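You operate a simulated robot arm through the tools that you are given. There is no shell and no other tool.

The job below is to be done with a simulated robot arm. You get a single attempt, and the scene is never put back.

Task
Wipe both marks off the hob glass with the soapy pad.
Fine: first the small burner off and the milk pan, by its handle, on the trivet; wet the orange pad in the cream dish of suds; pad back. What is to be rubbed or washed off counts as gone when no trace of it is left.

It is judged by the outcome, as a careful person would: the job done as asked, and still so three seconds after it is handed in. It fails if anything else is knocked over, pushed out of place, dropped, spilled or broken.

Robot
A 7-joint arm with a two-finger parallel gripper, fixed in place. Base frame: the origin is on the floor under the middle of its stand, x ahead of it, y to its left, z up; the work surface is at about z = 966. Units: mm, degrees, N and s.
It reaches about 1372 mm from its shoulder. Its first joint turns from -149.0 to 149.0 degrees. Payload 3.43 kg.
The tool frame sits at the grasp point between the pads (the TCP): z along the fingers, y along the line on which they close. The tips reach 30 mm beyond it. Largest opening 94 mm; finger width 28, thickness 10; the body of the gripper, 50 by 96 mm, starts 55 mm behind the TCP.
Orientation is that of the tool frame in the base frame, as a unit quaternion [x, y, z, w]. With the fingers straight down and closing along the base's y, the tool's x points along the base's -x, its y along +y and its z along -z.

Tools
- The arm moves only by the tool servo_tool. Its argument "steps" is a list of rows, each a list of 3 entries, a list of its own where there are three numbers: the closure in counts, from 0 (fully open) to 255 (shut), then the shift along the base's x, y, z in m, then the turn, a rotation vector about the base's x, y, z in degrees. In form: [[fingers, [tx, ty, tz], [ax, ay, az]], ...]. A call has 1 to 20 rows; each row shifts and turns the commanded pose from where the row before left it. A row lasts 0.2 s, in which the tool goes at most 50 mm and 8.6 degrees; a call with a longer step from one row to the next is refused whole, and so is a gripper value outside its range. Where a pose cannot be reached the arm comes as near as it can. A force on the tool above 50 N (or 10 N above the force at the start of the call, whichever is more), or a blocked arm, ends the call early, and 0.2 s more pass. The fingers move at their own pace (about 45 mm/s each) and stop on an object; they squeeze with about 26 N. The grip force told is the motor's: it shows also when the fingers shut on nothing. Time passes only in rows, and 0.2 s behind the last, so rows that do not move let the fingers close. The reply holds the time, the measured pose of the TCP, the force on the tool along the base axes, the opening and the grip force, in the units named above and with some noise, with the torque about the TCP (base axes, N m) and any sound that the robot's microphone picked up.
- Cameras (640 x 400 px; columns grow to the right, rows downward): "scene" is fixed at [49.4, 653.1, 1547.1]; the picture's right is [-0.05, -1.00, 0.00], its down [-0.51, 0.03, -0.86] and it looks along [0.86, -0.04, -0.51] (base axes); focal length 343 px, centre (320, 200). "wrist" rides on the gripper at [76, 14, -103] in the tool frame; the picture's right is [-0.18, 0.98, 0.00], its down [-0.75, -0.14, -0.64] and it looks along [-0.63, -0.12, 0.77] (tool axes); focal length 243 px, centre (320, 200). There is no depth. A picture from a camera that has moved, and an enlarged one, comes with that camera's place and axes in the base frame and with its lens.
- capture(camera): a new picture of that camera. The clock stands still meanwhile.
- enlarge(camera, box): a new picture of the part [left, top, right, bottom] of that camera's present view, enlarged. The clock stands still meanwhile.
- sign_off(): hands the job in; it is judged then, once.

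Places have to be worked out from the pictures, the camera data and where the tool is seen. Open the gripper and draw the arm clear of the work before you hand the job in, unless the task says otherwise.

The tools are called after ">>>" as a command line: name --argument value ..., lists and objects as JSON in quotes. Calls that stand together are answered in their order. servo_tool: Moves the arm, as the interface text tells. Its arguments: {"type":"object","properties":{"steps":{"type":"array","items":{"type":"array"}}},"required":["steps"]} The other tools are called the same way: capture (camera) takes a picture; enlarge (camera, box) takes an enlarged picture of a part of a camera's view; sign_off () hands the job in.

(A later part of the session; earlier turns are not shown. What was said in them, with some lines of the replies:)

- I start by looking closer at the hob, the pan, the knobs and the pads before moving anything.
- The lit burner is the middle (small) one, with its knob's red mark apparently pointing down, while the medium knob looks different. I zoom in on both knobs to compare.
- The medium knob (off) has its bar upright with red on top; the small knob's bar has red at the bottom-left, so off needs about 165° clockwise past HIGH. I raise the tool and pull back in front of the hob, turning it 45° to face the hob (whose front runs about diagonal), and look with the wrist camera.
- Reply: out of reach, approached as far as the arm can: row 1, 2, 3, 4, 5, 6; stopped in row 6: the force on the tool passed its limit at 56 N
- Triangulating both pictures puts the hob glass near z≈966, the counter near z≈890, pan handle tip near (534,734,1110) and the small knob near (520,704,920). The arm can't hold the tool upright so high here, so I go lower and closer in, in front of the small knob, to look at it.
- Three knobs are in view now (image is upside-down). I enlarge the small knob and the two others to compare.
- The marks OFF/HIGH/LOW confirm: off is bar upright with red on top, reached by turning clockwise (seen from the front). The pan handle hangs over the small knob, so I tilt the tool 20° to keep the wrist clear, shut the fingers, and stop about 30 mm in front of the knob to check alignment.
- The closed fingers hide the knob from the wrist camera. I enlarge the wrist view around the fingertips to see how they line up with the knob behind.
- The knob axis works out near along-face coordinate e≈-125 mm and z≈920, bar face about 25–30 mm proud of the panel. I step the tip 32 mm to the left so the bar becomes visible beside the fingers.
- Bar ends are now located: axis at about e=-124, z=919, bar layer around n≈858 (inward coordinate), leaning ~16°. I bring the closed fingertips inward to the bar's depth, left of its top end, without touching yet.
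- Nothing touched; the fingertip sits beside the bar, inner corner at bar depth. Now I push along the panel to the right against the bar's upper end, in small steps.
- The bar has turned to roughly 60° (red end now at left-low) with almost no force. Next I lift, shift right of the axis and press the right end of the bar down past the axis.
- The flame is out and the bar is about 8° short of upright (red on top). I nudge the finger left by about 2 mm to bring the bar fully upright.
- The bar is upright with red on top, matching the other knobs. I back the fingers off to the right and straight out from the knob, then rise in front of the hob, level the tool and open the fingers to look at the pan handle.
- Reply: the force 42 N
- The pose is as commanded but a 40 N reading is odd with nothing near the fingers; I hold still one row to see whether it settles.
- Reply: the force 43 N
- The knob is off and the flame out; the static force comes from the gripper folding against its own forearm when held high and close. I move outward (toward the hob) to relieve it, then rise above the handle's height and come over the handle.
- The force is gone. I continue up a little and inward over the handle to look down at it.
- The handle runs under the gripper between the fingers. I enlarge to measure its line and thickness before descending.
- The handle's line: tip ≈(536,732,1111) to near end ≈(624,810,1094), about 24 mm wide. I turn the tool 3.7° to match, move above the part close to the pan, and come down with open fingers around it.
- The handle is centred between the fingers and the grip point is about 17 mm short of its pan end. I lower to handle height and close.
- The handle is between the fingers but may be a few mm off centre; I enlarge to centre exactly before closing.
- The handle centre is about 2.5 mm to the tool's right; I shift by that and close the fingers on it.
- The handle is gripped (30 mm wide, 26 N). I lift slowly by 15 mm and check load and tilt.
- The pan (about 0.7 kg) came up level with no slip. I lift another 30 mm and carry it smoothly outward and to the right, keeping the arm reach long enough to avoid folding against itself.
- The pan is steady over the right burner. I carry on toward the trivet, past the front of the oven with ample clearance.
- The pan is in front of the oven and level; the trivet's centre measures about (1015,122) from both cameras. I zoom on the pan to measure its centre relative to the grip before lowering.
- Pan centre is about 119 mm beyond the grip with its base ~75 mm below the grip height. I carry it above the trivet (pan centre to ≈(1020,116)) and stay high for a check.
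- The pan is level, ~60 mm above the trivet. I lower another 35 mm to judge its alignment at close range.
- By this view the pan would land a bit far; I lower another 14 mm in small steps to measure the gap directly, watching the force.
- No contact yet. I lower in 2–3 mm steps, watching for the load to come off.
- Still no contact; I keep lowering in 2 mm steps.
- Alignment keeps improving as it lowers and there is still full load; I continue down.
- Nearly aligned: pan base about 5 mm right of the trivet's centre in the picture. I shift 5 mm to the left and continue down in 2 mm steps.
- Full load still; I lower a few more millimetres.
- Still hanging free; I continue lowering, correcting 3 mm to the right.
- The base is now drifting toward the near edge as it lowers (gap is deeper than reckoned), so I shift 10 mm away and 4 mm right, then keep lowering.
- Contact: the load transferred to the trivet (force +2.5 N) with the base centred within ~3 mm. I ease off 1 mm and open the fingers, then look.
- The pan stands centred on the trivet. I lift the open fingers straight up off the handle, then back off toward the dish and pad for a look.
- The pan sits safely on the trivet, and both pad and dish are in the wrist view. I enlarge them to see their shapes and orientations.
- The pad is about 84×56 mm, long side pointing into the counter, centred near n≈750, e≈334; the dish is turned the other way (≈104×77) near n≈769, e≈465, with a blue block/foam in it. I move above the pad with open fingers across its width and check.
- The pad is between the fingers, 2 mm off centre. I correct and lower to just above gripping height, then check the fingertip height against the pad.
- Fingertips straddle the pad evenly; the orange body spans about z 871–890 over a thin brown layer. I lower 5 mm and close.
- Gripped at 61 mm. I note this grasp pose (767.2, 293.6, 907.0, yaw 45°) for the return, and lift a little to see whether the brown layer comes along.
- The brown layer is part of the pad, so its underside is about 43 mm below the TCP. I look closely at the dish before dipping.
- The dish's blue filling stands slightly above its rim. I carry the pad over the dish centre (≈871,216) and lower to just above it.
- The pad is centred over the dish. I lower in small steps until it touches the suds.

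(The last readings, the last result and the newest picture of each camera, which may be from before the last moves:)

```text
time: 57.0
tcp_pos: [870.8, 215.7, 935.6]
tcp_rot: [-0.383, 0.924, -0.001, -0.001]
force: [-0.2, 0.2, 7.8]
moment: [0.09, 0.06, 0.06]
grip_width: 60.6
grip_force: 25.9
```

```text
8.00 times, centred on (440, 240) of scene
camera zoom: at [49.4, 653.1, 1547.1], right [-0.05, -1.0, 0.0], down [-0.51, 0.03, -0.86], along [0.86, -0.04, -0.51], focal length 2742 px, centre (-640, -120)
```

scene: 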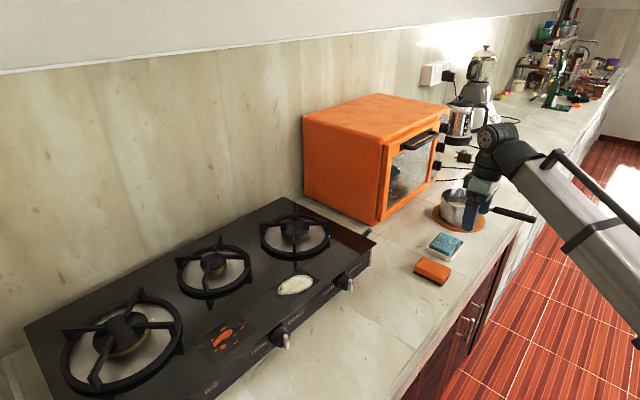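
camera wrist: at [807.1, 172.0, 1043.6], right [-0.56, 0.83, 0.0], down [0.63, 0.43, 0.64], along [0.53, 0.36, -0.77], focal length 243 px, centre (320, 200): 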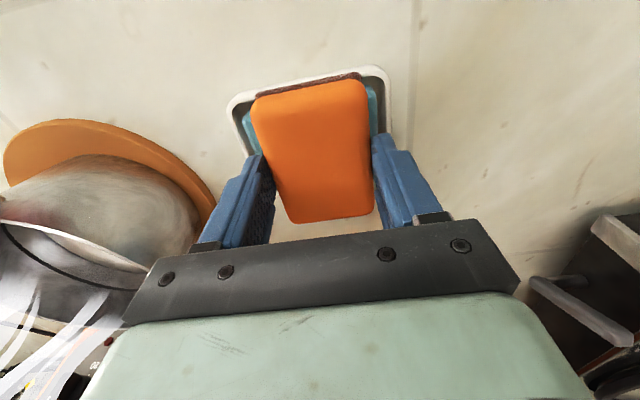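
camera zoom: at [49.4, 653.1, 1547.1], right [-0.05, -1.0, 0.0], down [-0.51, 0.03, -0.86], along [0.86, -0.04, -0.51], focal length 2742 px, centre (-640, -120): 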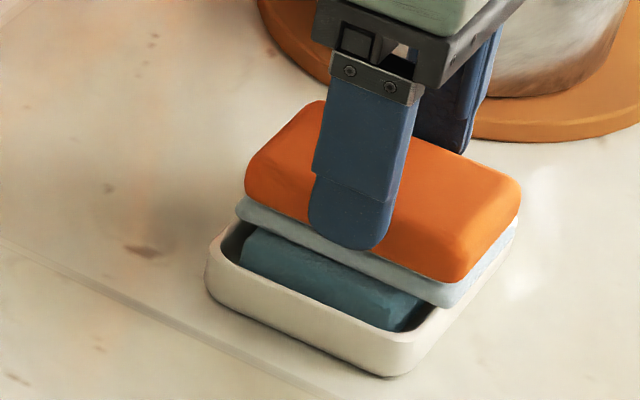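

The pad's underside turned foamy pale blue and contact shows 8 N — it is wetted. I lift it out and carry it over to the hob, stopping above the white mark.

>>> servo_tool --steps '[[255, [0, 0, 0], [0, 0, 0]], [255, [0, 0, 0.004], [0, 0, 0]], [255, [0, 0, 0.01], [0, 0, 0]], [255, [0, 0, 0.02], [0, 0, 0]], [255, [0, 0, 0.03], [0, 0, 0]], [255, [0, 0, 0.03], [0, 0, 0]], [255, [0, 0, 0.03], [0, 0, 0]], [255, [-0.01, 0.02, 0], [0, 0, 0]], [255, [-0.015, 0.03, 0], [0, 0, 0]], [255, [-0.018, 0.036, 0], [0, 0, 0]], [255, [-0.019, 0.038, 0], [0, 0, 0]], [255, [-0.019, 0.038, 0], [0, 0, 0]], [255, [-0.019, 0.038, 0], [0, 0, 0]], [255, [-0.019, 0.038, 0], [0, 0, 0]], [255, [-0.019, 0.038, 0], [0, 0, 0]], [255, [-0.019, 0.038, 0], [0, 0, 0]], [255, [-0.019, 0.038, 0], [0, 0, 0]], [255, [-0.019, 0.038, 0], [0, 0, 0]], [255, [-0.014, 0.028, 0], [0, 0, 0]], [255, [0, 0, 0], [0, 0, 0]]]'

>>> capture --camera "wrist"

>>> capture --camera "scene"

```text
time: 61.2
tcp_pos: [662.0, 637.4, 1055.8]
tcp_rot: [-0.381, 0.924, -0.001, -0.001]
force: [-0.2, 0.3, 0.1]
moment: [0.03, -0.01, 0.04]
grip_width: 60.7
grip_force: 26.2
```

```text
taken
camera wrist: at [598.1, 593.3, 1158.9], right [-0.56, 0.83, 0.0], down [0.63, 0.43, 0.64], along [0.53, 0.36, -0.77], focal length 243 px, centre (320, 200)
```

wrist: 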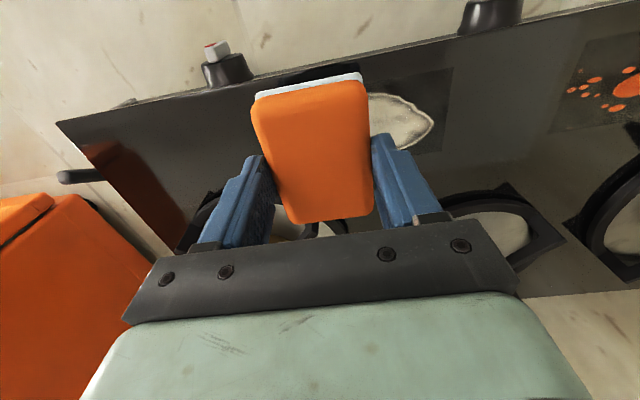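

```text
taken
```

scene: 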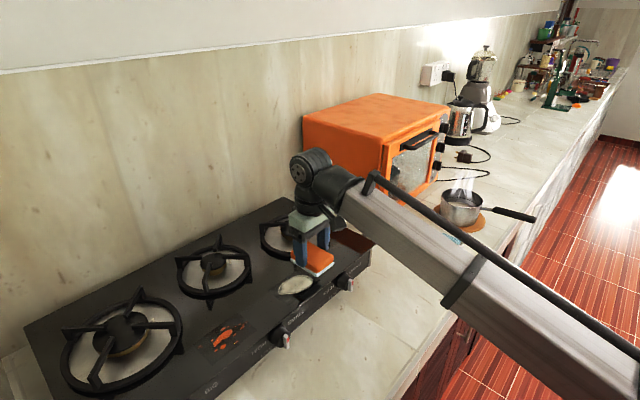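

The white mark lies to the left of the pad (e −74…+12, n 900…962). I shift to n≈930 and lower to just above the glass, then feel for contact.

>>> servo_tool --steps '[[255, [0.0078, 0.0078, -0.01], [0, 0, 0]], [255, [0, 0, -0.015], [0, 0, 0]], [255, [0, 0, -0.012], [0, 0, 0]], [255, [0, 0, -0.003], [0, 0, 0]], [255, [0, 0, -0.002], [0, 0, 0]], [255, [0, 0, 0], [0, 0, 0]]]'

>>> enlarge --camera "scene" --box '[256, 220, 384, 310]'

>>> capture --camera "wrist"

```text
time: 62.6
tcp_pos: [669.8, 642.7, 1016.6]
tcp_rot: [-0.382, 0.924, -0.001, -0.001]
force: [0.0, -0.9, -0.4]
moment: [0.0, -0.01, 0.0]
grip_width: 60.6
grip_force: 25.8
```

```text
4.44 times, centred on (320, 265) of scene
camera zoom: at [49.4, 653.1, 1547.1], right [-0.05, -1.0, 0.0], down [-0.51, 0.03, -0.86], along [0.86, -0.04, -0.51], focal length 1523 px, centre (320, -89)
```

zoom: 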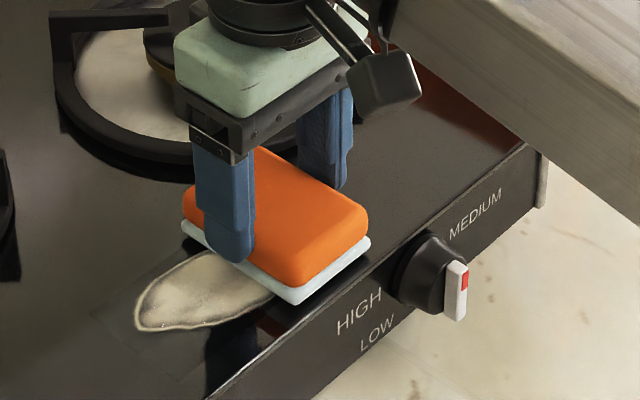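

```text
taken
camera wrist: at [605.2, 598.4, 1117.8], right [-0.56, 0.83, 0.0], down [0.63, 0.43, 0.64], along [0.53, 0.36, -0.77], focal length 243 px, centre (320, 200)
```

wrist: 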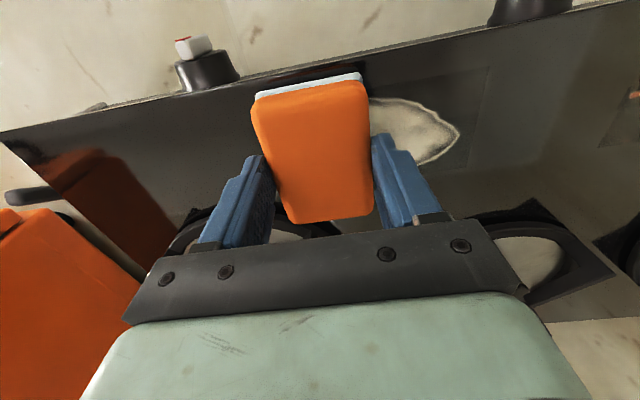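

The pad hovers a few mm over the glass. I lower in 1.5 mm steps to touch.

>>> servo_tool --steps '[[255, [0, 0, -0.002], [0, 0, 0]], [255, [0, 0, -0.0015], [0, 0, 0]], [255, [0, 0, -0.0015], [0, 0, 0]], [255, [0, 0, 0], [0, 0, 0]]]'

```text
time: 63.6
tcp_pos: [669.2, 642.9, 1012.1]
tcp_rot: [-0.383, 0.924, -0.001, 0.001]
force: [0.3, 1.2, 16.2]
moment: [-0.05, 0.14, 0.02]
grip_width: 60.7
grip_force: 26.0
```

Contact at TCP z≈1013 with 16 N; I ease to a lighter pressure and sweep left across the white mark.

>>> servo_tool --steps '[[255, [0, 0, 0.0006], [0, 0, 0]], [255, [-0.003, 0.003, 0], [0, 0, 0]], [255, [-0.0045, 0.0045, 0], [0, 0, 0]], [255, [-0.0045, 0.0045, 0], [0, 0, 0]], [255, [-0.0045, 0.0045, 0], [0, 0, 0]], [255, [-0.0045, 0.0045, 0], [0, 0, 0]], [255, [-0.0045, 0.0045, 0], [0, 0, 0]], [255, [-0.0045, 0.0045, 0], [0, 0, 0]], [255, [0, 0, 0], [0, 0, 0]]]'

>>> enlarge --camera "scene" --box '[256, 220, 384, 310]'

>>> capture --camera "wrist"

```text
time: 65.6
tcp_pos: [639.2, 671.8, 1011.1]
tcp_rot: [-0.382, 0.924, -0.002, 0.0]
force: [4.5, -4.8, 16.9]
moment: [-0.23, -0.16, -0.05]
grip_width: 60.7
grip_force: 26.3
```

```text
4.44 times, centred on (320, 265) of scene
camera zoom: at [49.4, 653.1, 1547.1], right [-0.05, -1.0, 0.0], down [-0.51, 0.03, -0.86], along [0.86, -0.04, -0.51], focal length 1523 px, centre (320, -89)
```

zoom: 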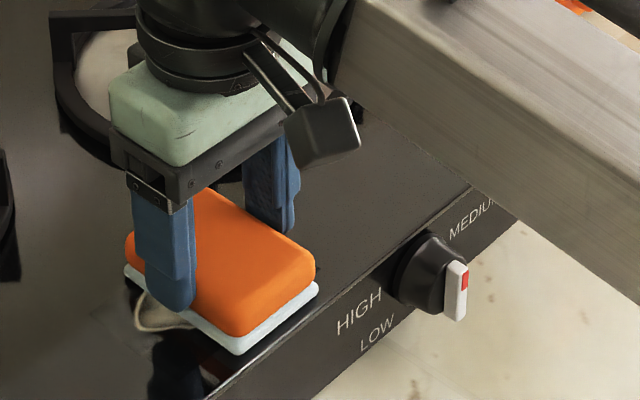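

```text
taken
camera wrist: at [575.6, 627.9, 1114.1], right [-0.56, 0.83, 0.0], down [0.63, 0.43, 0.64], along [0.53, 0.36, -0.77], focal length 243 px, centre (320, 200)
```

wrist: 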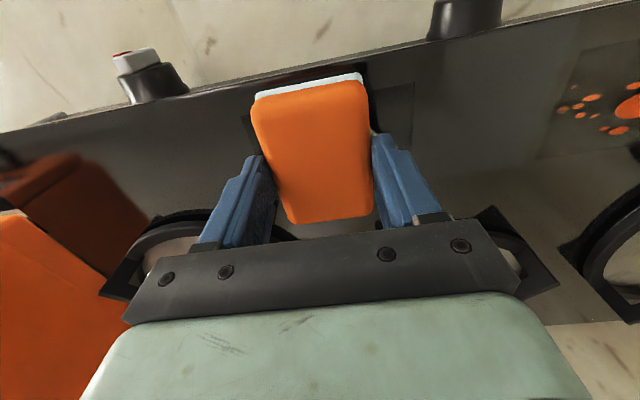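

The part wiped so far looks clean. I keep sweeping left over the rest of the white mark, slightly lighter.

>>> servo_tool --steps '[[255, [-0.0045, 0.0045, 0.0004], [0, 0, 0]], [255, [-0.0045, 0.0045, 0], [0, 0, 0]], [255, [-0.0045, 0.0045, 0], [0, 0, 0]], [255, [-0.0045, 0.0045, 0], [0, 0, 0]], [255, [-0.0045, 0.0045, 0], [0, 0, 0]], [255, [-0.0045, 0.0045, 0], [0, 0, 0]], [255, [-0.0045, 0.0045, 0], [0, 0, 0]], [255, [0, 0, 0], [0, 0, 0]]]'

>>> enlarge --camera "scene" --box '[240, 220, 384, 320]'

>>> capture --camera "wrist"

```text
time: 67.4
tcp_pos: [608.4, 703.1, 1012.8]
tcp_rot: [-0.382, 0.924, -0.001, -0.001]
force: [2.2, -2.0, 5.8]
moment: [-0.03, -0.01, -0.02]
grip_width: 60.8
grip_force: 26.3
```

```text
4.00 times, centred on (312, 270) of scene
camera zoom: at [49.4, 653.1, 1547.1], right [-0.05, -1.0, 0.0], down [-0.51, 0.03, -0.86], along [0.86, -0.04, -0.51], focal length 1371 px, centre (352, -80)
```

zoom: 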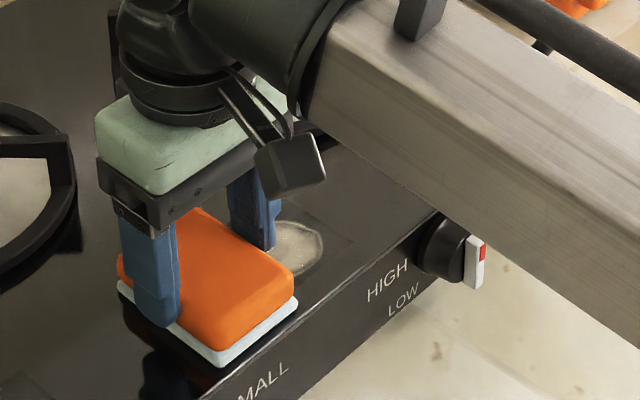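

```text
taken
camera wrist: at [543.4, 659.1, 1114.2], right [-0.56, 0.83, 0.0], down [0.63, 0.43, 0.64], along [0.53, 0.36, -0.77], focal length 243 px, centre (320, 200)
```

wrist: 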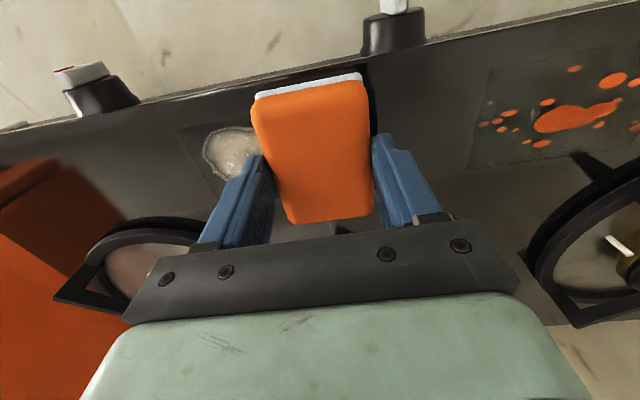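

The mark behind is only faded, not gone, so it needs rubbing. I scrub back and forth across it several times with light pressure.

>>> servo_tool --steps '[[255, [0.004, -0.004, -0.0004], [0, 0, 0]], [255, [0.008, -0.008, 0], [0, 0, 0]], [255, [0.008, -0.008, 0], [0, 0, 0]], [255, [0.008, -0.008, 0], [0, 0, 0]], [255, [0.008, -0.008, 0], [0, 0, 0]], [255, [0.008, -0.008, 0], [0, 0, 0]], [255, [0.008, -0.008, 0], [0, 0, 0]], [255, [0.008, -0.008, 0], [0, 0, 0]], [255, [0.004, -0.004, 0], [0, 0, 0]], [255, [-0.004, 0.004, 0], [0, 0, 0]], [255, [-0.008, 0.008, 0], [0, 0, 0]], [255, [-0.008, 0.008, 0], [0, 0, 0]], [255, [-0.008, 0.008, 0], [0, 0, 0]], [255, [-0.008, 0.008, 0], [0, 0, 0]], [255, [-0.008, 0.008, 0], [0, 0, 0]], [255, [-0.008, 0.008, 0], [0, 0, 0]], [255, [-0.008, 0.008, 0], [0, 0, 0]], [255, [-0.004, 0.004, 0], [0, 0, 0]], [255, [0, 0, 0], [0, 0, 0]]]'

>>> capture --camera "wrist"

>>> enlarge --camera "scene" --box '[240, 220, 384, 320]'

```text
time: 71.4
tcp_pos: [608.2, 703.6, 1011.8]
tcp_rot: [-0.382, 0.924, -0.001, 0.0]
force: [2.6, -2.4, 8.5]
moment: [-0.11, -0.07, 0.01]
grip_width: 60.7
grip_force: 26.1
```

```text
taken
camera wrist: at [543.9, 659.7, 1114.0], right [-0.56, 0.83, 0.0], down [0.63, 0.43, 0.64], along [0.53, 0.36, -0.77], focal length 243 px, centre (320, 200)
```

wrist: 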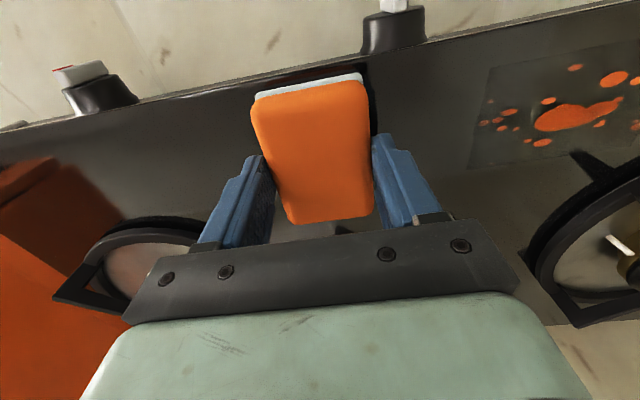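

```text
4.00 times, centred on (312, 270) of scene
camera zoom: at [49.4, 653.1, 1547.1], right [-0.05, -1.0, 0.0], down [-0.51, 0.03, -0.86], along [0.86, -0.04, -0.51], focal length 1371 px, centre (352, -80)
```

zoom: 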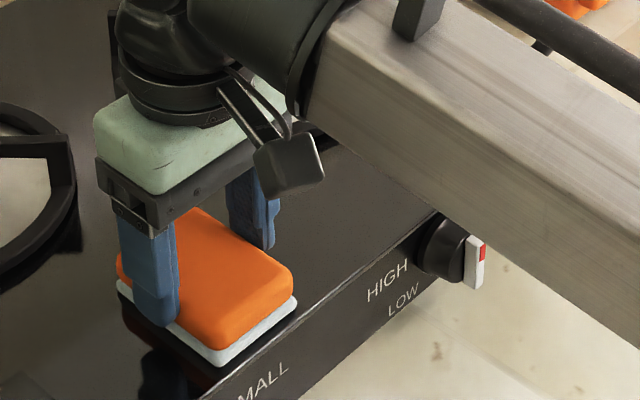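

The right part is fully clean. I sweep on left toward the orange splash, which uncovers what is under the pad.

>>> servo_tool --steps '[[255, [0.008, -0.008, 0], [0, 0, 0]], [255, [0.008, -0.008, 0], [0, 0, 0]], [255, [0.008, -0.008, 0], [0, 0, 0]], [255, [0.008, -0.008, 0], [0, 0, 0]], [255, [-0.008, 0.008, 0], [0, 0, 0]], [255, [-0.008, 0.008, 0], [0, 0, 0]], [255, [-0.008, 0.008, 0], [0, 0, 0]], [255, [-0.008, 0.008, 0], [0, 0, 0]], [255, [-0.008, 0.008, 0], [0, 0, 0]], [255, [-0.008, 0.008, 0], [0, 0, 0]], [255, [-0.008, 0.008, 0], [0, 0, 0]], [255, [-0.008, 0.008, 0], [0, 0, 0]], [255, [-0.008, 0.008, 0], [0, 0, 0]], [255, [-0.008, 0.008, 0], [0, 0, 0]], [255, [-0.006, 0.006, 0], [0, 0, 0]], [255, [0, 0, 0], [0, 0, 0]]]'

>>> capture --camera "wrist"

>>> enlarge --camera "scene" --box '[200, 230, 360, 350]'

```text
time: 74.8
tcp_pos: [553.5, 758.3, 1011.0]
tcp_rot: [-0.382, 0.924, -0.002, -0.001]
force: [1.3, -0.9, 6.8]
moment: [-0.04, -0.05, 0.0]
grip_width: 60.7
grip_force: 26.0
```

```text
taken
camera wrist: at [489.0, 713.0, 1113.8], right [-0.56, 0.83, 0.0], down [0.63, 0.43, 0.64], along [0.53, 0.36, -0.77], focal length 243 px, centre (320, 200)
```

wrist: 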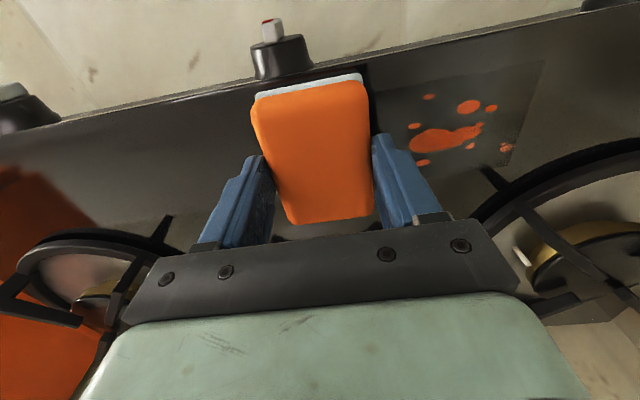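

```text
3.33 times, centred on (280, 290) of scene
camera zoom: at [49.4, 653.1, 1547.1], right [-0.05, -1.0, 0.0], down [-0.51, 0.03, -0.86], along [0.86, -0.04, -0.51], focal length 1142 px, centre (453, -100)
```

zoom: 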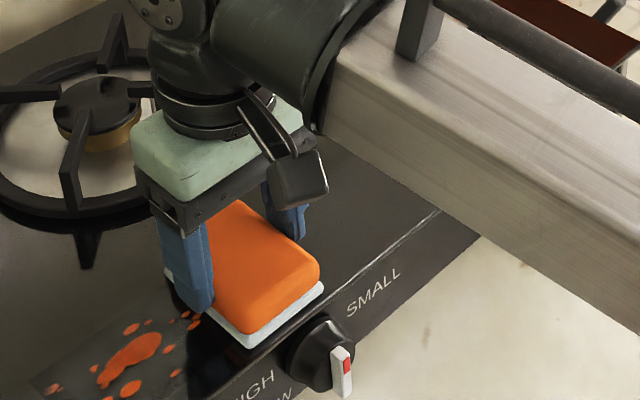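

The white area uncovered looks clean. Now I sweep left across the orange splash (e −170…−270) and back.

>>> servo_tool --steps '[[255, [-0.004, 0.004, 0], [0, 0, 0]], [255, [-0.0065, 0.0065, 0], [0, 0, 0]], [255, [-0.0065, 0.0065, 0], [0, 0, 0]], [255, [-0.0065, 0.0065, 0], [0, 0, 0]], [255, [-0.0065, 0.0065, 0], [0, 0, 0]], [255, [-0.0065, 0.0065, 0], [0, 0, 0]], [255, [-0.0065, 0.0065, 0], [0, 0, 0]], [255, [-0.0065, 0.0065, 0], [0, 0, 0]], [255, [-0.0065, 0.0065, 0], [0, 0, 0]], [255, [-0.0065, 0.0065, 0], [0, 0, 0]], [255, [-0.0065, 0.0065, 0], [0, 0, 0]], [255, [-0.005, 0.005, 0], [0, 0, 0]], [255, [0, 0, 0], [0, 0, 0]]]'

>>> capture --camera "wrist"

>>> enlarge --camera "scene" --box '[160, 250, 360, 375]'

```text
time: 77.6
tcp_pos: [481.3, 830.8, 1011.7]
tcp_rot: [-0.381, 0.924, -0.001, 0.0]
force: [1.9, -2.4, 5.5]
moment: [-0.04, -0.02, 0.02]
grip_width: 60.7
grip_force: 25.8
```

```text
taken
camera wrist: at [416.7, 786.9, 1113.6], right [-0.56, 0.83, 0.0], down [0.63, 0.43, 0.64], along [0.53, 0.36, -0.77], focal length 243 px, centre (320, 200)
```

wrist: 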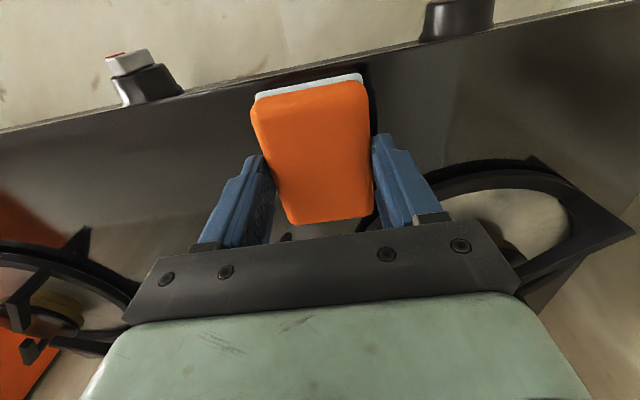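

```text
3.20 times, centred on (260, 312) of scene
camera zoom: at [49.4, 653.1, 1547.1], right [-0.05, -1.0, 0.0], down [-0.51, 0.03, -0.86], along [0.86, -0.04, -0.51], focal length 1097 px, centre (512, -160)
```

zoom: 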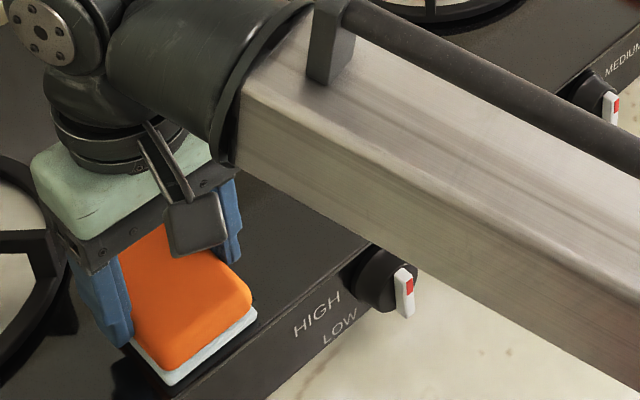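

The splash has come off along the sweep. I rub back and forth over the whole area to be sure nothing is left underneath.

>>> servo_tool --steps '[[255, [0.005, -0.005, 0], [0, 0, 0]], [255, [0.008, -0.008, 0], [0, 0, 0]], [255, [0.008, -0.008, 0], [0, 0, 0]], [255, [0.008, -0.008, 0], [0, 0, 0]], [255, [0.008, -0.008, 0], [0, 0, 0]], [255, [0.008, -0.008, 0], [0, 0, 0]], [255, [0.008, -0.008, 0], [0, 0, 0]], [255, [0.008, -0.008, 0], [0, 0, 0]], [255, [0.005, -0.005, 0], [0, 0, 0]], [255, [-0.005, 0.005, 0], [0, 0, 0]], [255, [-0.008, 0.008, 0], [0, 0, 0]], [255, [-0.008, 0.008, 0], [0, 0, 0]], [255, [-0.008, 0.008, 0], [0, 0, 0]], [255, [-0.008, 0.008, 0], [0, 0, 0]], [255, [-0.008, 0.008, 0], [0, 0, 0]], [255, [-0.008, 0.008, 0], [0, 0, 0]], [255, [-0.008, 0.008, 0], [0, 0, 0]], [255, [-0.005, 0.005, 0], [0, 0, 0]]]'

>>> servo_tool --steps '[[255, [0.005, -0.005, 0], [0, 0, 0]], [255, [0.008, -0.008, 0], [0, 0, 0]], [255, [0.008, -0.008, 0], [0, 0, 0]], [255, [0.008, -0.008, 0], [0, 0, 0]], [255, [0.008, -0.008, 0], [0, 0, 0]], [255, [0.008, -0.008, 0], [0, 0, 0]], [255, [0.008, -0.008, 0], [0, 0, 0]], [255, [0.008, -0.008, 0], [0, 0, 0]], [255, [0.008, -0.008, 0], [0, 0, 0]], [255, [0.008, -0.008, 0], [0, 0, 0]], [255, [0.005, -0.005, 0], [0, 0, 0]], [255, [0, 0, 0], [0, 0, 0]]]'

>>> capture --camera "wrist"

>>> capture --camera "scene"

```text
time: 81.4
tcp_pos: [481.2, 832.1, 1011.7]
tcp_rot: [-0.381, 0.924, -0.001, 0.0]
force: [0.7, -0.8, 1.4]
moment: [-0.03, 0.01, 0.04]
grip_width: 60.9
grip_force: 25.8
```

```text
time: 84.0
tcp_pos: [562.6, 748.2, 1011.6]
tcp_rot: [-0.382, 0.924, -0.001, -0.001]
force: [-2.2, 1.4, 9.6]
moment: [0.16, 0.07, 0.01]
grip_width: 60.9
grip_force: 25.7
```

```text
taken
camera wrist: at [498.4, 704.6, 1113.4], right [-0.56, 0.83, 0.0], down [0.63, 0.43, 0.64], along [0.53, 0.36, -0.77], focal length 243 px, centre (320, 200)
```

wrist: 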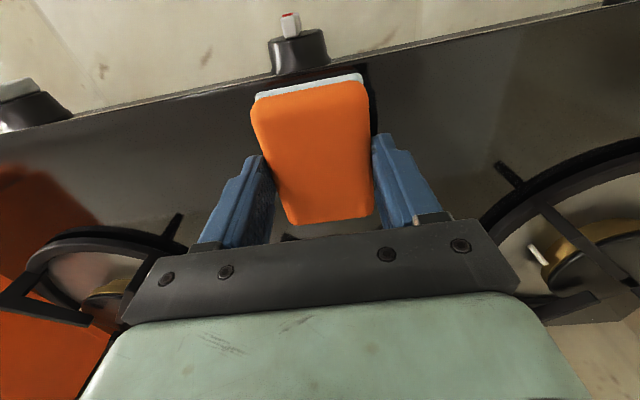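

```text
taken
```

scene: 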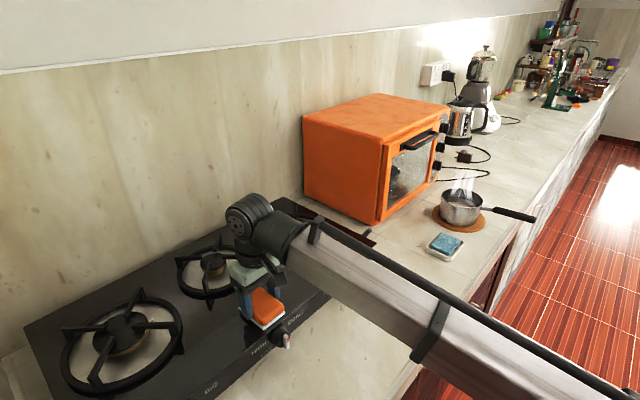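

Both areas look clean from here; I enlarge to check for faint traces at the orange splash area and the white mark area.

>>> enlarge --camera "wrist" --box '[360, 20, 620, 190]'

>>> enlarge --camera "wrist" --box '[0, 70, 260, 240]'

>>> enlarge --camera "scene" --box '[160, 290, 288, 370]'

```text
2.35 times, centred on (490, 105) of wrist
camera zoom: at [498.4, 704.6, 1113.4], right [-0.56, 0.83, 0.0], down [0.63, 0.43, 0.64], along [0.53, 0.36, -0.77], focal length 571 px, centre (-80, 424)
```

zoom: 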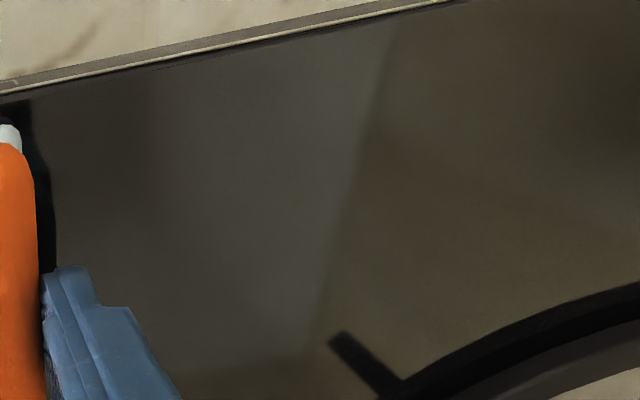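

```text
2.35 times, centred on (130, 155) of wrist
camera zoom: at [498.4, 704.6, 1113.4], right [-0.56, 0.83, 0.0], down [0.63, 0.43, 0.64], along [0.53, 0.36, -0.77], focal length 571 px, centre (767, 306)
```

zoom: 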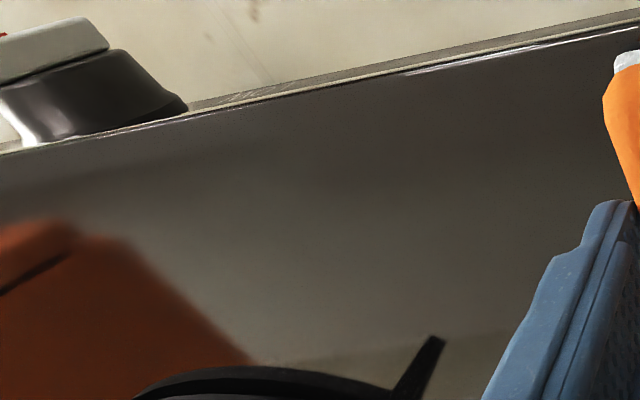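

```text
5.00 times, centred on (224, 330) of scene
camera zoom: at [49.4, 653.1, 1547.1], right [-0.05, -1.0, 0.0], down [-0.51, 0.03, -0.86], along [0.86, -0.04, -0.51], focal length 1714 px, centre (800, -450)
```

zoom: 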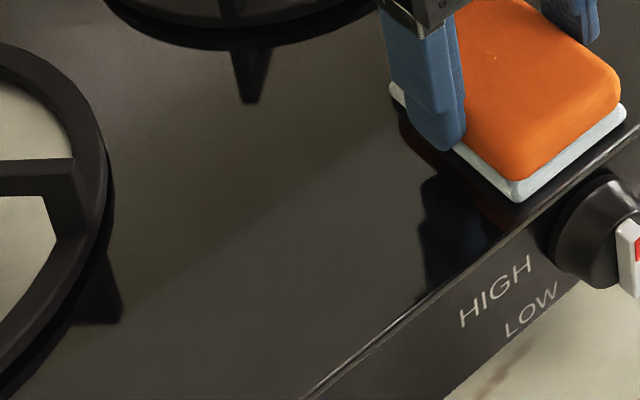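

Both areas show no trace. As a last measure I sweep once more over the white-mark area on the way right, then lift off and inspect.

>>> servo_tool --steps '[[255, [0.005, -0.005, 0], [0, 0, 0]], [255, [0.008, -0.008, 0], [0, 0, 0]], [255, [0.008, -0.008, 0], [0, 0, 0]], [255, [0.008, -0.008, 0], [0, 0, 0]], [255, [0.008, -0.008, 0], [0, 0, 0]], [255, [0.008, -0.008, 0], [0, 0, 0]], [255, [0.008, -0.008, 0], [0, 0, 0]], [255, [0.008, -0.008, 0], [0, 0, 0]], [255, [0.008, -0.008, 0], [0, 0, 0]], [255, [0.008, -0.008, 0], [0, 0, 0]], [255, [0.008, -0.008, 0], [0, 0, 0]], [255, [0.008, -0.008, 0], [0, 0, 0]], [255, [0.008, -0.008, 0], [0, 0, 0]], [255, [0.008, -0.008, 0], [0, 0, 0]], [255, [0.004, -0.004, 0], [0, 0, 0]], [255, [0, 0, 0.004], [0, 0, 0]], [255, [0, 0, 0.012], [0, 0, 0]], [255, [0, 0, 0.02], [0, 0, 0]], [255, [0, 0, 0.012], [0, 0, 0]]]'

>>> capture --camera "wrist"

>>> capture --camera "scene"

```text
time: 88.0
tcp_pos: [675.4, 636.9, 1059.7]
tcp_rot: [-0.382, 0.924, -0.001, 0.0]
force: [0.4, 0.5, 0.2]
moment: [0.02, -0.01, -0.01]
grip_width: 61.0
grip_force: 25.4
```

```text
taken
camera wrist: at [610.3, 592.6, 1161.7], right [-0.56, 0.83, 0.0], down [0.63, 0.43, 0.64], along [0.53, 0.36, -0.77], focal length 243 px, centre (320, 200)
```

wrist: 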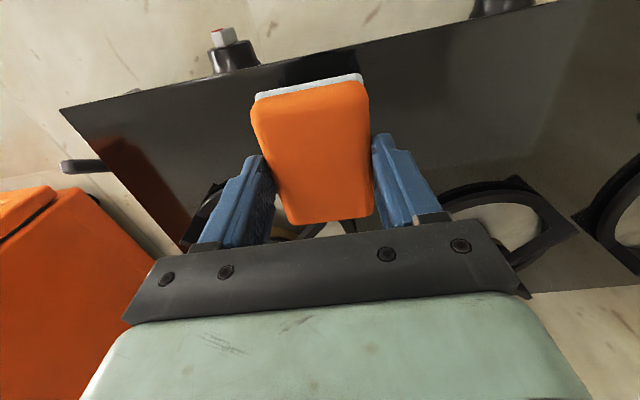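

```text
taken
```

scene: 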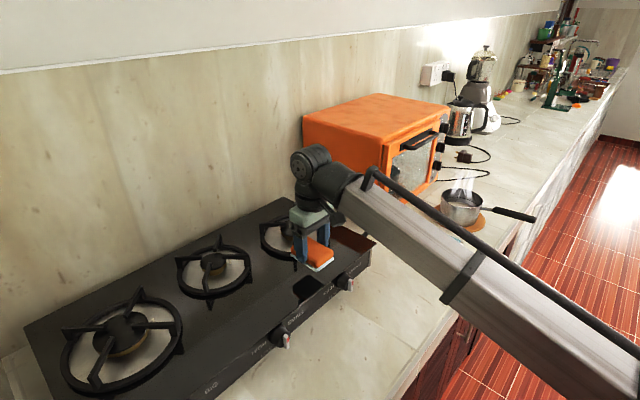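

No marks remain. I carry the pad back above its original spot (767, 294).

>>> servo_tool --steps '[[255, [0.004, -0.015, 0], [0, 0, 0]], [255, [0.008, -0.03, 0], [0, 0, 0]], [255, [0.01, -0.037, 0], [0, 0, 0]], [255, [0.01, -0.037, 0], [0, 0, 0]], [255, [0.01, -0.037, 0], [0, 0, 0]], [255, [0.01, -0.037, 0], [0, 0, 0]], [255, [0.01, -0.037, 0], [0, 0, 0]], [255, [0.01, -0.037, 0], [0, 0, 0]], [255, [0.01, -0.036, 0], [0, 0, 0]], [255, [0.007, -0.027, 0], [0, 0, 0]], [255, [0.003, -0.013, -0.01], [0, 0, 0]], [255, [0, 0, -0.03], [0, 0, 0]], [255, [0, 0, -0.03], [0, 0, 0]], [255, [0, 0, -0.03], [0, 0, 0]], [255, [0, 0, -0.02], [0, 0, 0]], [255, [0, 0, -0.01], [0, 0, 0]], [255, [0, 0, 0], [0, 0, 0]]]'

>>> enlarge --camera "scene" --box '[384, 205, 480, 290]'

>>> capture --camera "wrist"

```text
time: 91.6
tcp_pos: [768.2, 293.7, 930.3]
tcp_rot: [-0.383, 0.924, -0.001, -0.001]
force: [-0.1, 0.7, -0.7]
moment: [-0.04, -0.02, 0.02]
grip_width: 60.8
grip_force: 26.5
```

```text
4.71 times, centred on (432, 248) of scene
camera zoom: at [49.4, 653.1, 1547.1], right [-0.05, -1.0, 0.0], down [-0.51, 0.03, -0.86], along [0.86, -0.04, -0.51], focal length 1613 px, centre (-207, -24)
```

zoom: 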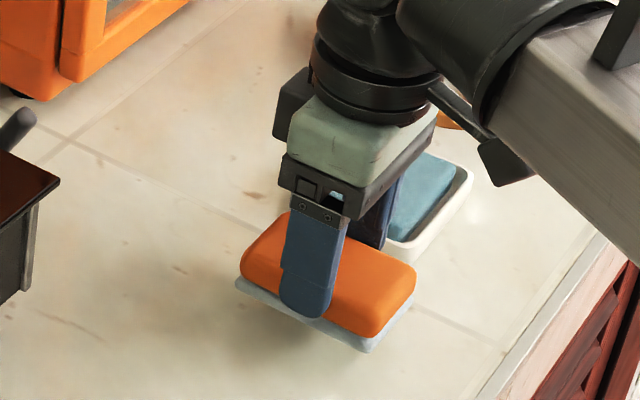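

```text
taken
camera wrist: at [702.8, 250.0, 1032.1], right [-0.56, 0.83, 0.0], down [0.63, 0.43, 0.64], along [0.53, 0.36, -0.77], focal length 243 px, centre (320, 200)
```

wrist: 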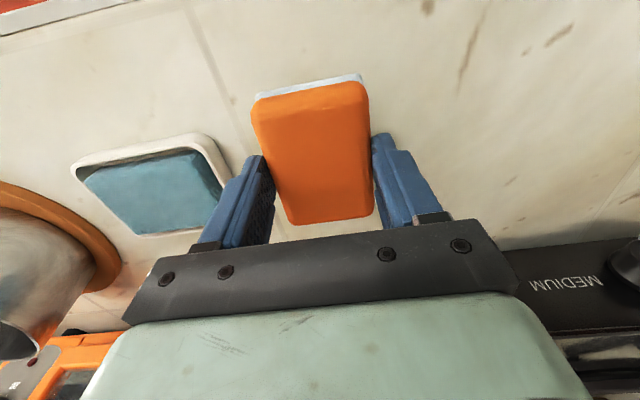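

The pad is above its spot at the original orientation. I lower it to the counter in shrinking steps.

>>> servo_tool --steps '[[255, [0, 0, -0.008], [0, 0, 0]], [255, [0, 0, -0.006], [0, 0, 0]], [255, [0, 0, -0.004], [0, 0, 0]], [255, [0, 0, -0.002], [0, 0, 0]], [255, [0, 0, -0.001], [0, 0, 0]], [255, [0, 0, 0], [0, 0, 0]]]'

```text
time: 93.0
tcp_pos: [768.5, 293.8, 907.9]
tcp_rot: [-0.383, 0.924, -0.001, -0.001]
force: [0.6, 0.8, 0.5]
moment: [0.02, -0.02, 0.02]
grip_width: 60.8
grip_force: 26.4
```

Nearly touching; one more millimetre at a time.

>>> servo_tool --steps '[[255, [0, 0, -0.001], [0, 0, 0]], [255, [0, 0, 0], [0, 0, 0]]]'

```text
time: 93.6
tcp_pos: [766.9, 293.4, 907.6]
tcp_rot: [-0.383, 0.924, -0.002, 0.0]
force: [-0.6, 0.2, 0.2]
moment: [0.01, 0.01, -0.02]
grip_width: 60.7
grip_force: 25.8
```

>>> servo_tool --steps '[[255, [0, 0, -0.001], [0, 0, 0]], [255, [0, 0, -0.0005], [0, 0, 0]], [255, [0, 0, 0], [0, 0, 0]]]'

>>> enlarge --camera "scene" --box '[400, 225, 480, 290]'

```text
time: 94.4
tcp_pos: [766.6, 294.1, 905.4]
tcp_rot: [-0.383, 0.924, -0.001, 0.0]
force: [0.0, 0.3, -1.3]
moment: [0.03, -0.03, 0.0]
grip_width: 60.8
grip_force: 25.8
```

```text
6.15 times, centred on (440, 258) of scene
camera zoom: at [49.4, 653.1, 1547.1], right [-0.05, -1.0, 0.0], down [-0.51, 0.03, -0.86], along [0.86, -0.04, -0.51], focal length 2109 px, centre (-418, -154)
```

zoom: 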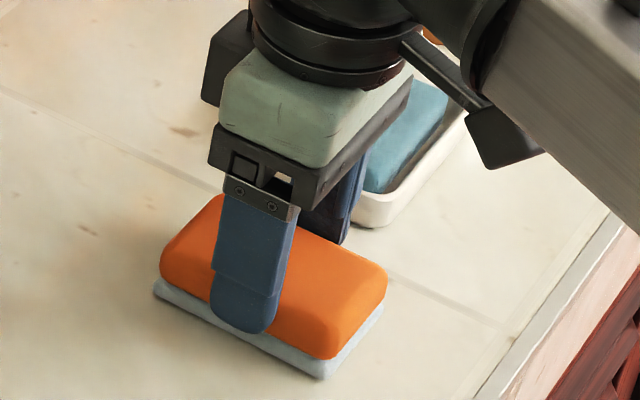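

The picture matches the pad's original place to within a pixel, but the load shows it still hangs slightly; I lower another millimetre.

>>> servo_tool --steps '[[255, [0, 0, -0.0007], [0, 0, 0]], [255, [0, 0, -0.0006], [0, 0, 0]], [255, [0, 0, 0], [0, 0, 0]]]'

```text
time: 95.2
tcp_pos: [766.0, 292.6, 905.5]
tcp_rot: [-0.383, 0.924, -0.001, -0.001]
force: [-0.7, -0.3, 10.8]
moment: [0.02, 0.08, -0.03]
grip_width: 61.0
grip_force: 26.0
```

It rests on the counter now. I ease the pressure, open the fingers, and rise straight up.

>>> servo_tool --steps '[[255, [0, 0, 0.0005], [0, 0, 0]], [255, [0, 0, 0], [0, 0, 0]], [0, [0, 0, 0], [0, 0, 0]], [0, [0, 0, 0], [0, 0, 0]], [0, [0, 0, 0], [0, 0, 0]], [0, [0, 0, 0], [0, 0, 0]], [0, [0, 0, 0.005], [0, 0, 0]], [0, [0, 0, 0.015], [0, 0, 0]], [0, [0, 0, 0.025], [0, 0, 0]], [0, [0, 0, 0.03], [0, 0, 0]], [0, [0, 0, 0.03], [0, 0, 0]], [0, [0, 0, 0.03], [0, 0, 0]], [0, [0, 0, 0], [0, 0, 0]]]'

>>> capture --camera "wrist"

>>> capture --camera "scene"

>>> enlarge --camera "scene" --box '[160, 230, 384, 370]'

>>> enlarge --camera "scene" --box '[400, 170, 544, 290]'

```text
time: 98.0
tcp_pos: [767.6, 292.8, 1040.4]
tcp_rot: [-0.383, 0.924, -0.001, 0.0]
force: [-0.3, 0.0, 0.4]
moment: [-0.01, -0.01, 0.0]
grip_width: 94.1
grip_force: 0.1
```

```text
taken
camera wrist: at [703.1, 249.1, 1143.5], right [-0.56, 0.83, 0.0], down [0.63, 0.43, 0.64], along [0.53, 0.36, -0.77], focal length 243 px, centre (320, 200)
```

wrist: 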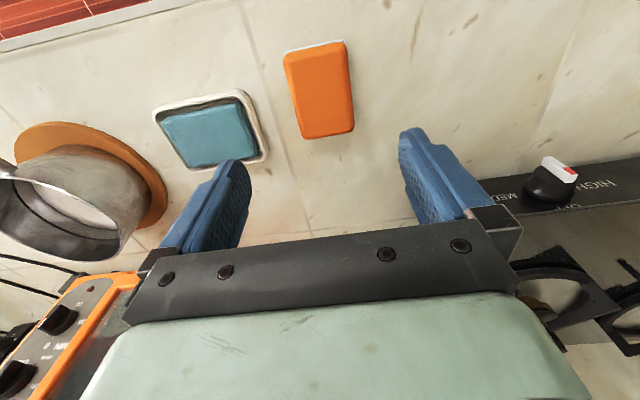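

```text
taken
```

scene: 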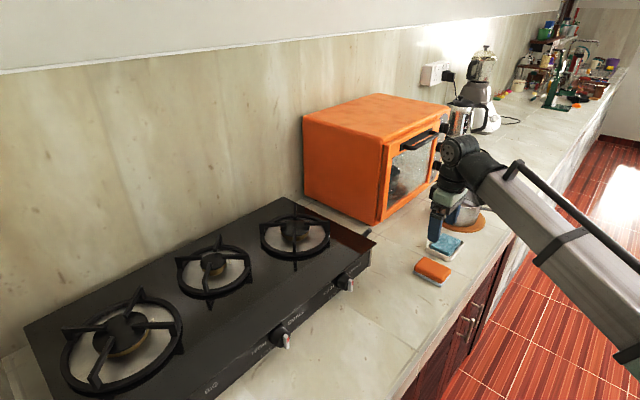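

```text
2.86 times, centred on (272, 300) of scene
camera zoom: at [49.4, 653.1, 1547.1], right [-0.05, -1.0, 0.0], down [-0.51, 0.03, -0.86], along [0.86, -0.04, -0.51], focal length 979 px, centre (457, -86)
```

zoom: 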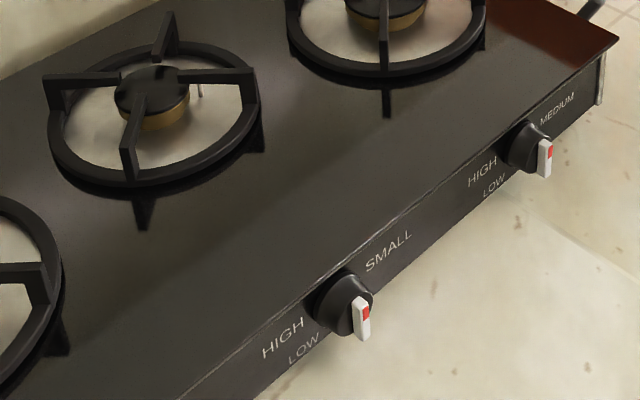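

```text
3.33 times, centred on (472, 230) of scene
camera zoom: at [49.4, 653.1, 1547.1], right [-0.05, -1.0, 0.0], down [-0.51, 0.03, -0.86], along [0.86, -0.04, -0.51], focal length 1142 px, centre (-187, 100)
```

zoom: 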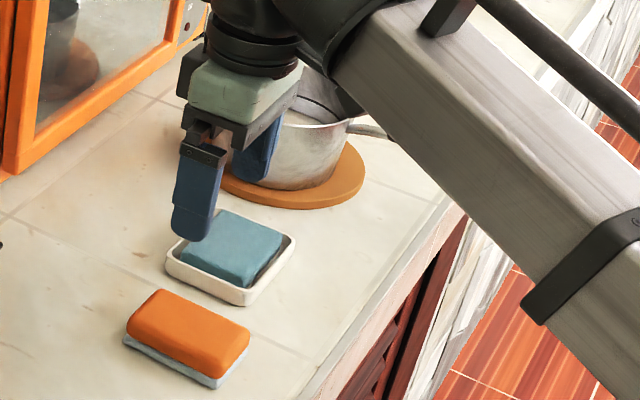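

Hob glass is clean, knob off, pan on the trivet, pad back in its place. I raise the arm clear of the counter items and take final close looks.

>>> servo_tool --steps '[[0, [0, 0.01, 0.02], [0, 0, 0]], [0, [0, 0.02, 0.025], [0, 0, 0]], [0, [0, 0.025, 0.025], [0, 0, 0]], [0, [0, 0.025, 0.02], [0, 0, 0]], [0, [0, 0.02, 0], [0, 0, 0]], [0, [0, 0, 0], [0, 0, 0]]]'

>>> capture --camera "scene"

>>> enlarge --camera "scene" --box '[248, 310, 312, 350]'

>>> enlarge --camera "scene" --box '[250, 250, 346, 310]'

>>> enlarge --camera "scene" --box '[176, 300, 272, 360]'

>>> capture --camera "wrist"

```text
time: 99.4
tcp_pos: [766.4, 392.7, 1130.8]
tcp_rot: [-0.383, 0.924, -0.001, -0.001]
force: [-0.5, 0.3, 0.1]
moment: [0.0, 0.0, -0.02]
grip_width: 93.9
grip_force: 0.1
```

```text
taken
```

scene: 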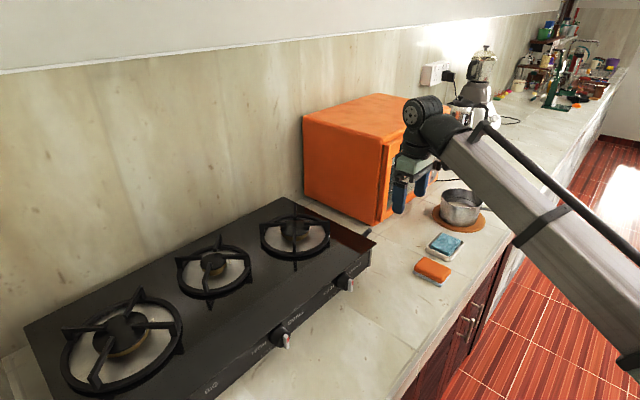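

```text
10.00 times, centred on (280, 330) of scene
camera zoom: at [49.4, 653.1, 1547.1], right [-0.05, -1.0, 0.0], down [-0.51, 0.03, -0.86], along [0.86, -0.04, -0.51], focal length 3427 px, centre (720, -1100)
```

zoom: 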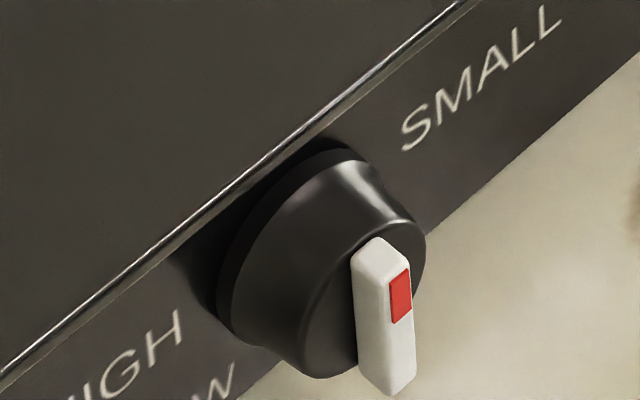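

```text
6.67 times, centred on (298, 280) of scene
camera zoom: at [49.4, 653.1, 1547.1], right [-0.05, -1.0, 0.0], down [-0.51, 0.03, -0.86], along [0.86, -0.04, -0.51], focal length 2285 px, centre (467, -333)
```

zoom: 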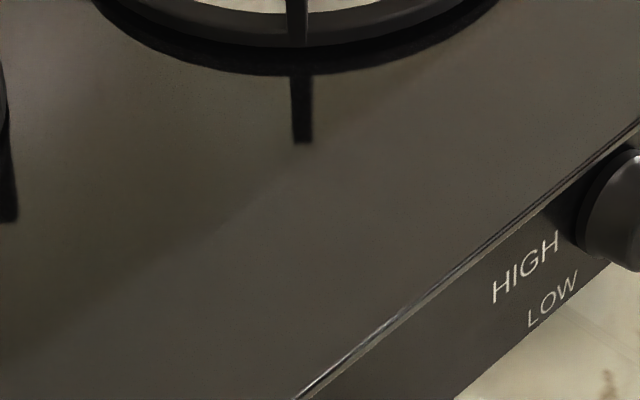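

```text
6.67 times, centred on (224, 330) of scene
camera zoom: at [49.4, 653.1, 1547.1], right [-0.05, -1.0, 0.0], down [-0.51, 0.03, -0.86], along [0.86, -0.04, -0.51], focal length 2285 px, centre (960, -667)
```

zoom: 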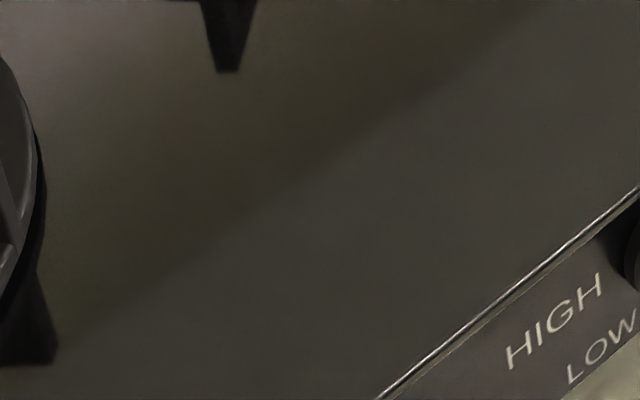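

```text
taken
camera wrist: at [702.0, 349.6, 1233.1], right [-0.56, 0.83, 0.0], down [0.63, 0.43, 0.64], along [0.53, 0.36, -0.77], focal length 243 px, centre (320, 200)
```

wrist: 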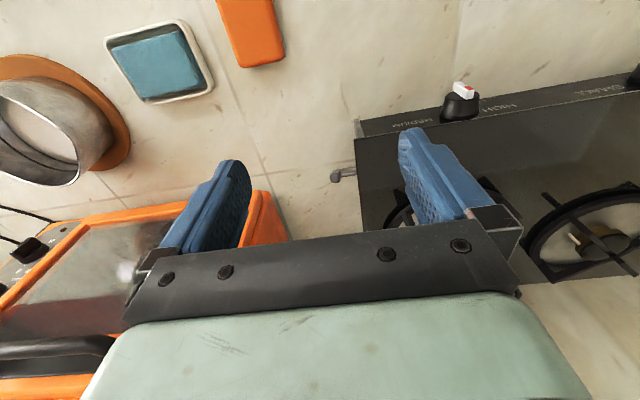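

Everything checks out: the small knob is upright at OFF with no flame, and both marks are gone without trace. The pan is centred on the trivet, the pad is back in its place, and the gripper is open and clear. I hand the job in.

>>> sign_off

```text
The job is handed in.
```

Both marks are off the hob glass, and enlarged views of the two spots show no trace of either.

- **Burner:** the small burner's knob is at OFF, with its red mark on top like the other two, and the flame is out.
- **Milk pan:** I carried it level by its handle and set it near the middle of the trivet. I saw no milk spilled.
- **Marks:** the white one took several passes with the wetted pad. The orange splash came off in the first sweep, and I went over it again to be sure.
- **Pad:** it is back where it was, facing the same way. Its underside is now pale with suds instead of brown.

Early on, a move was cut short when the force limit tripped at 56 N with nothing near the fingers. A later pose showed about 40 N for a moment. Both looked like the gripper folding against the arm itself, and I saw nothing moved or damaged.

The gripper is open and clear of everything, and the job is handed in.
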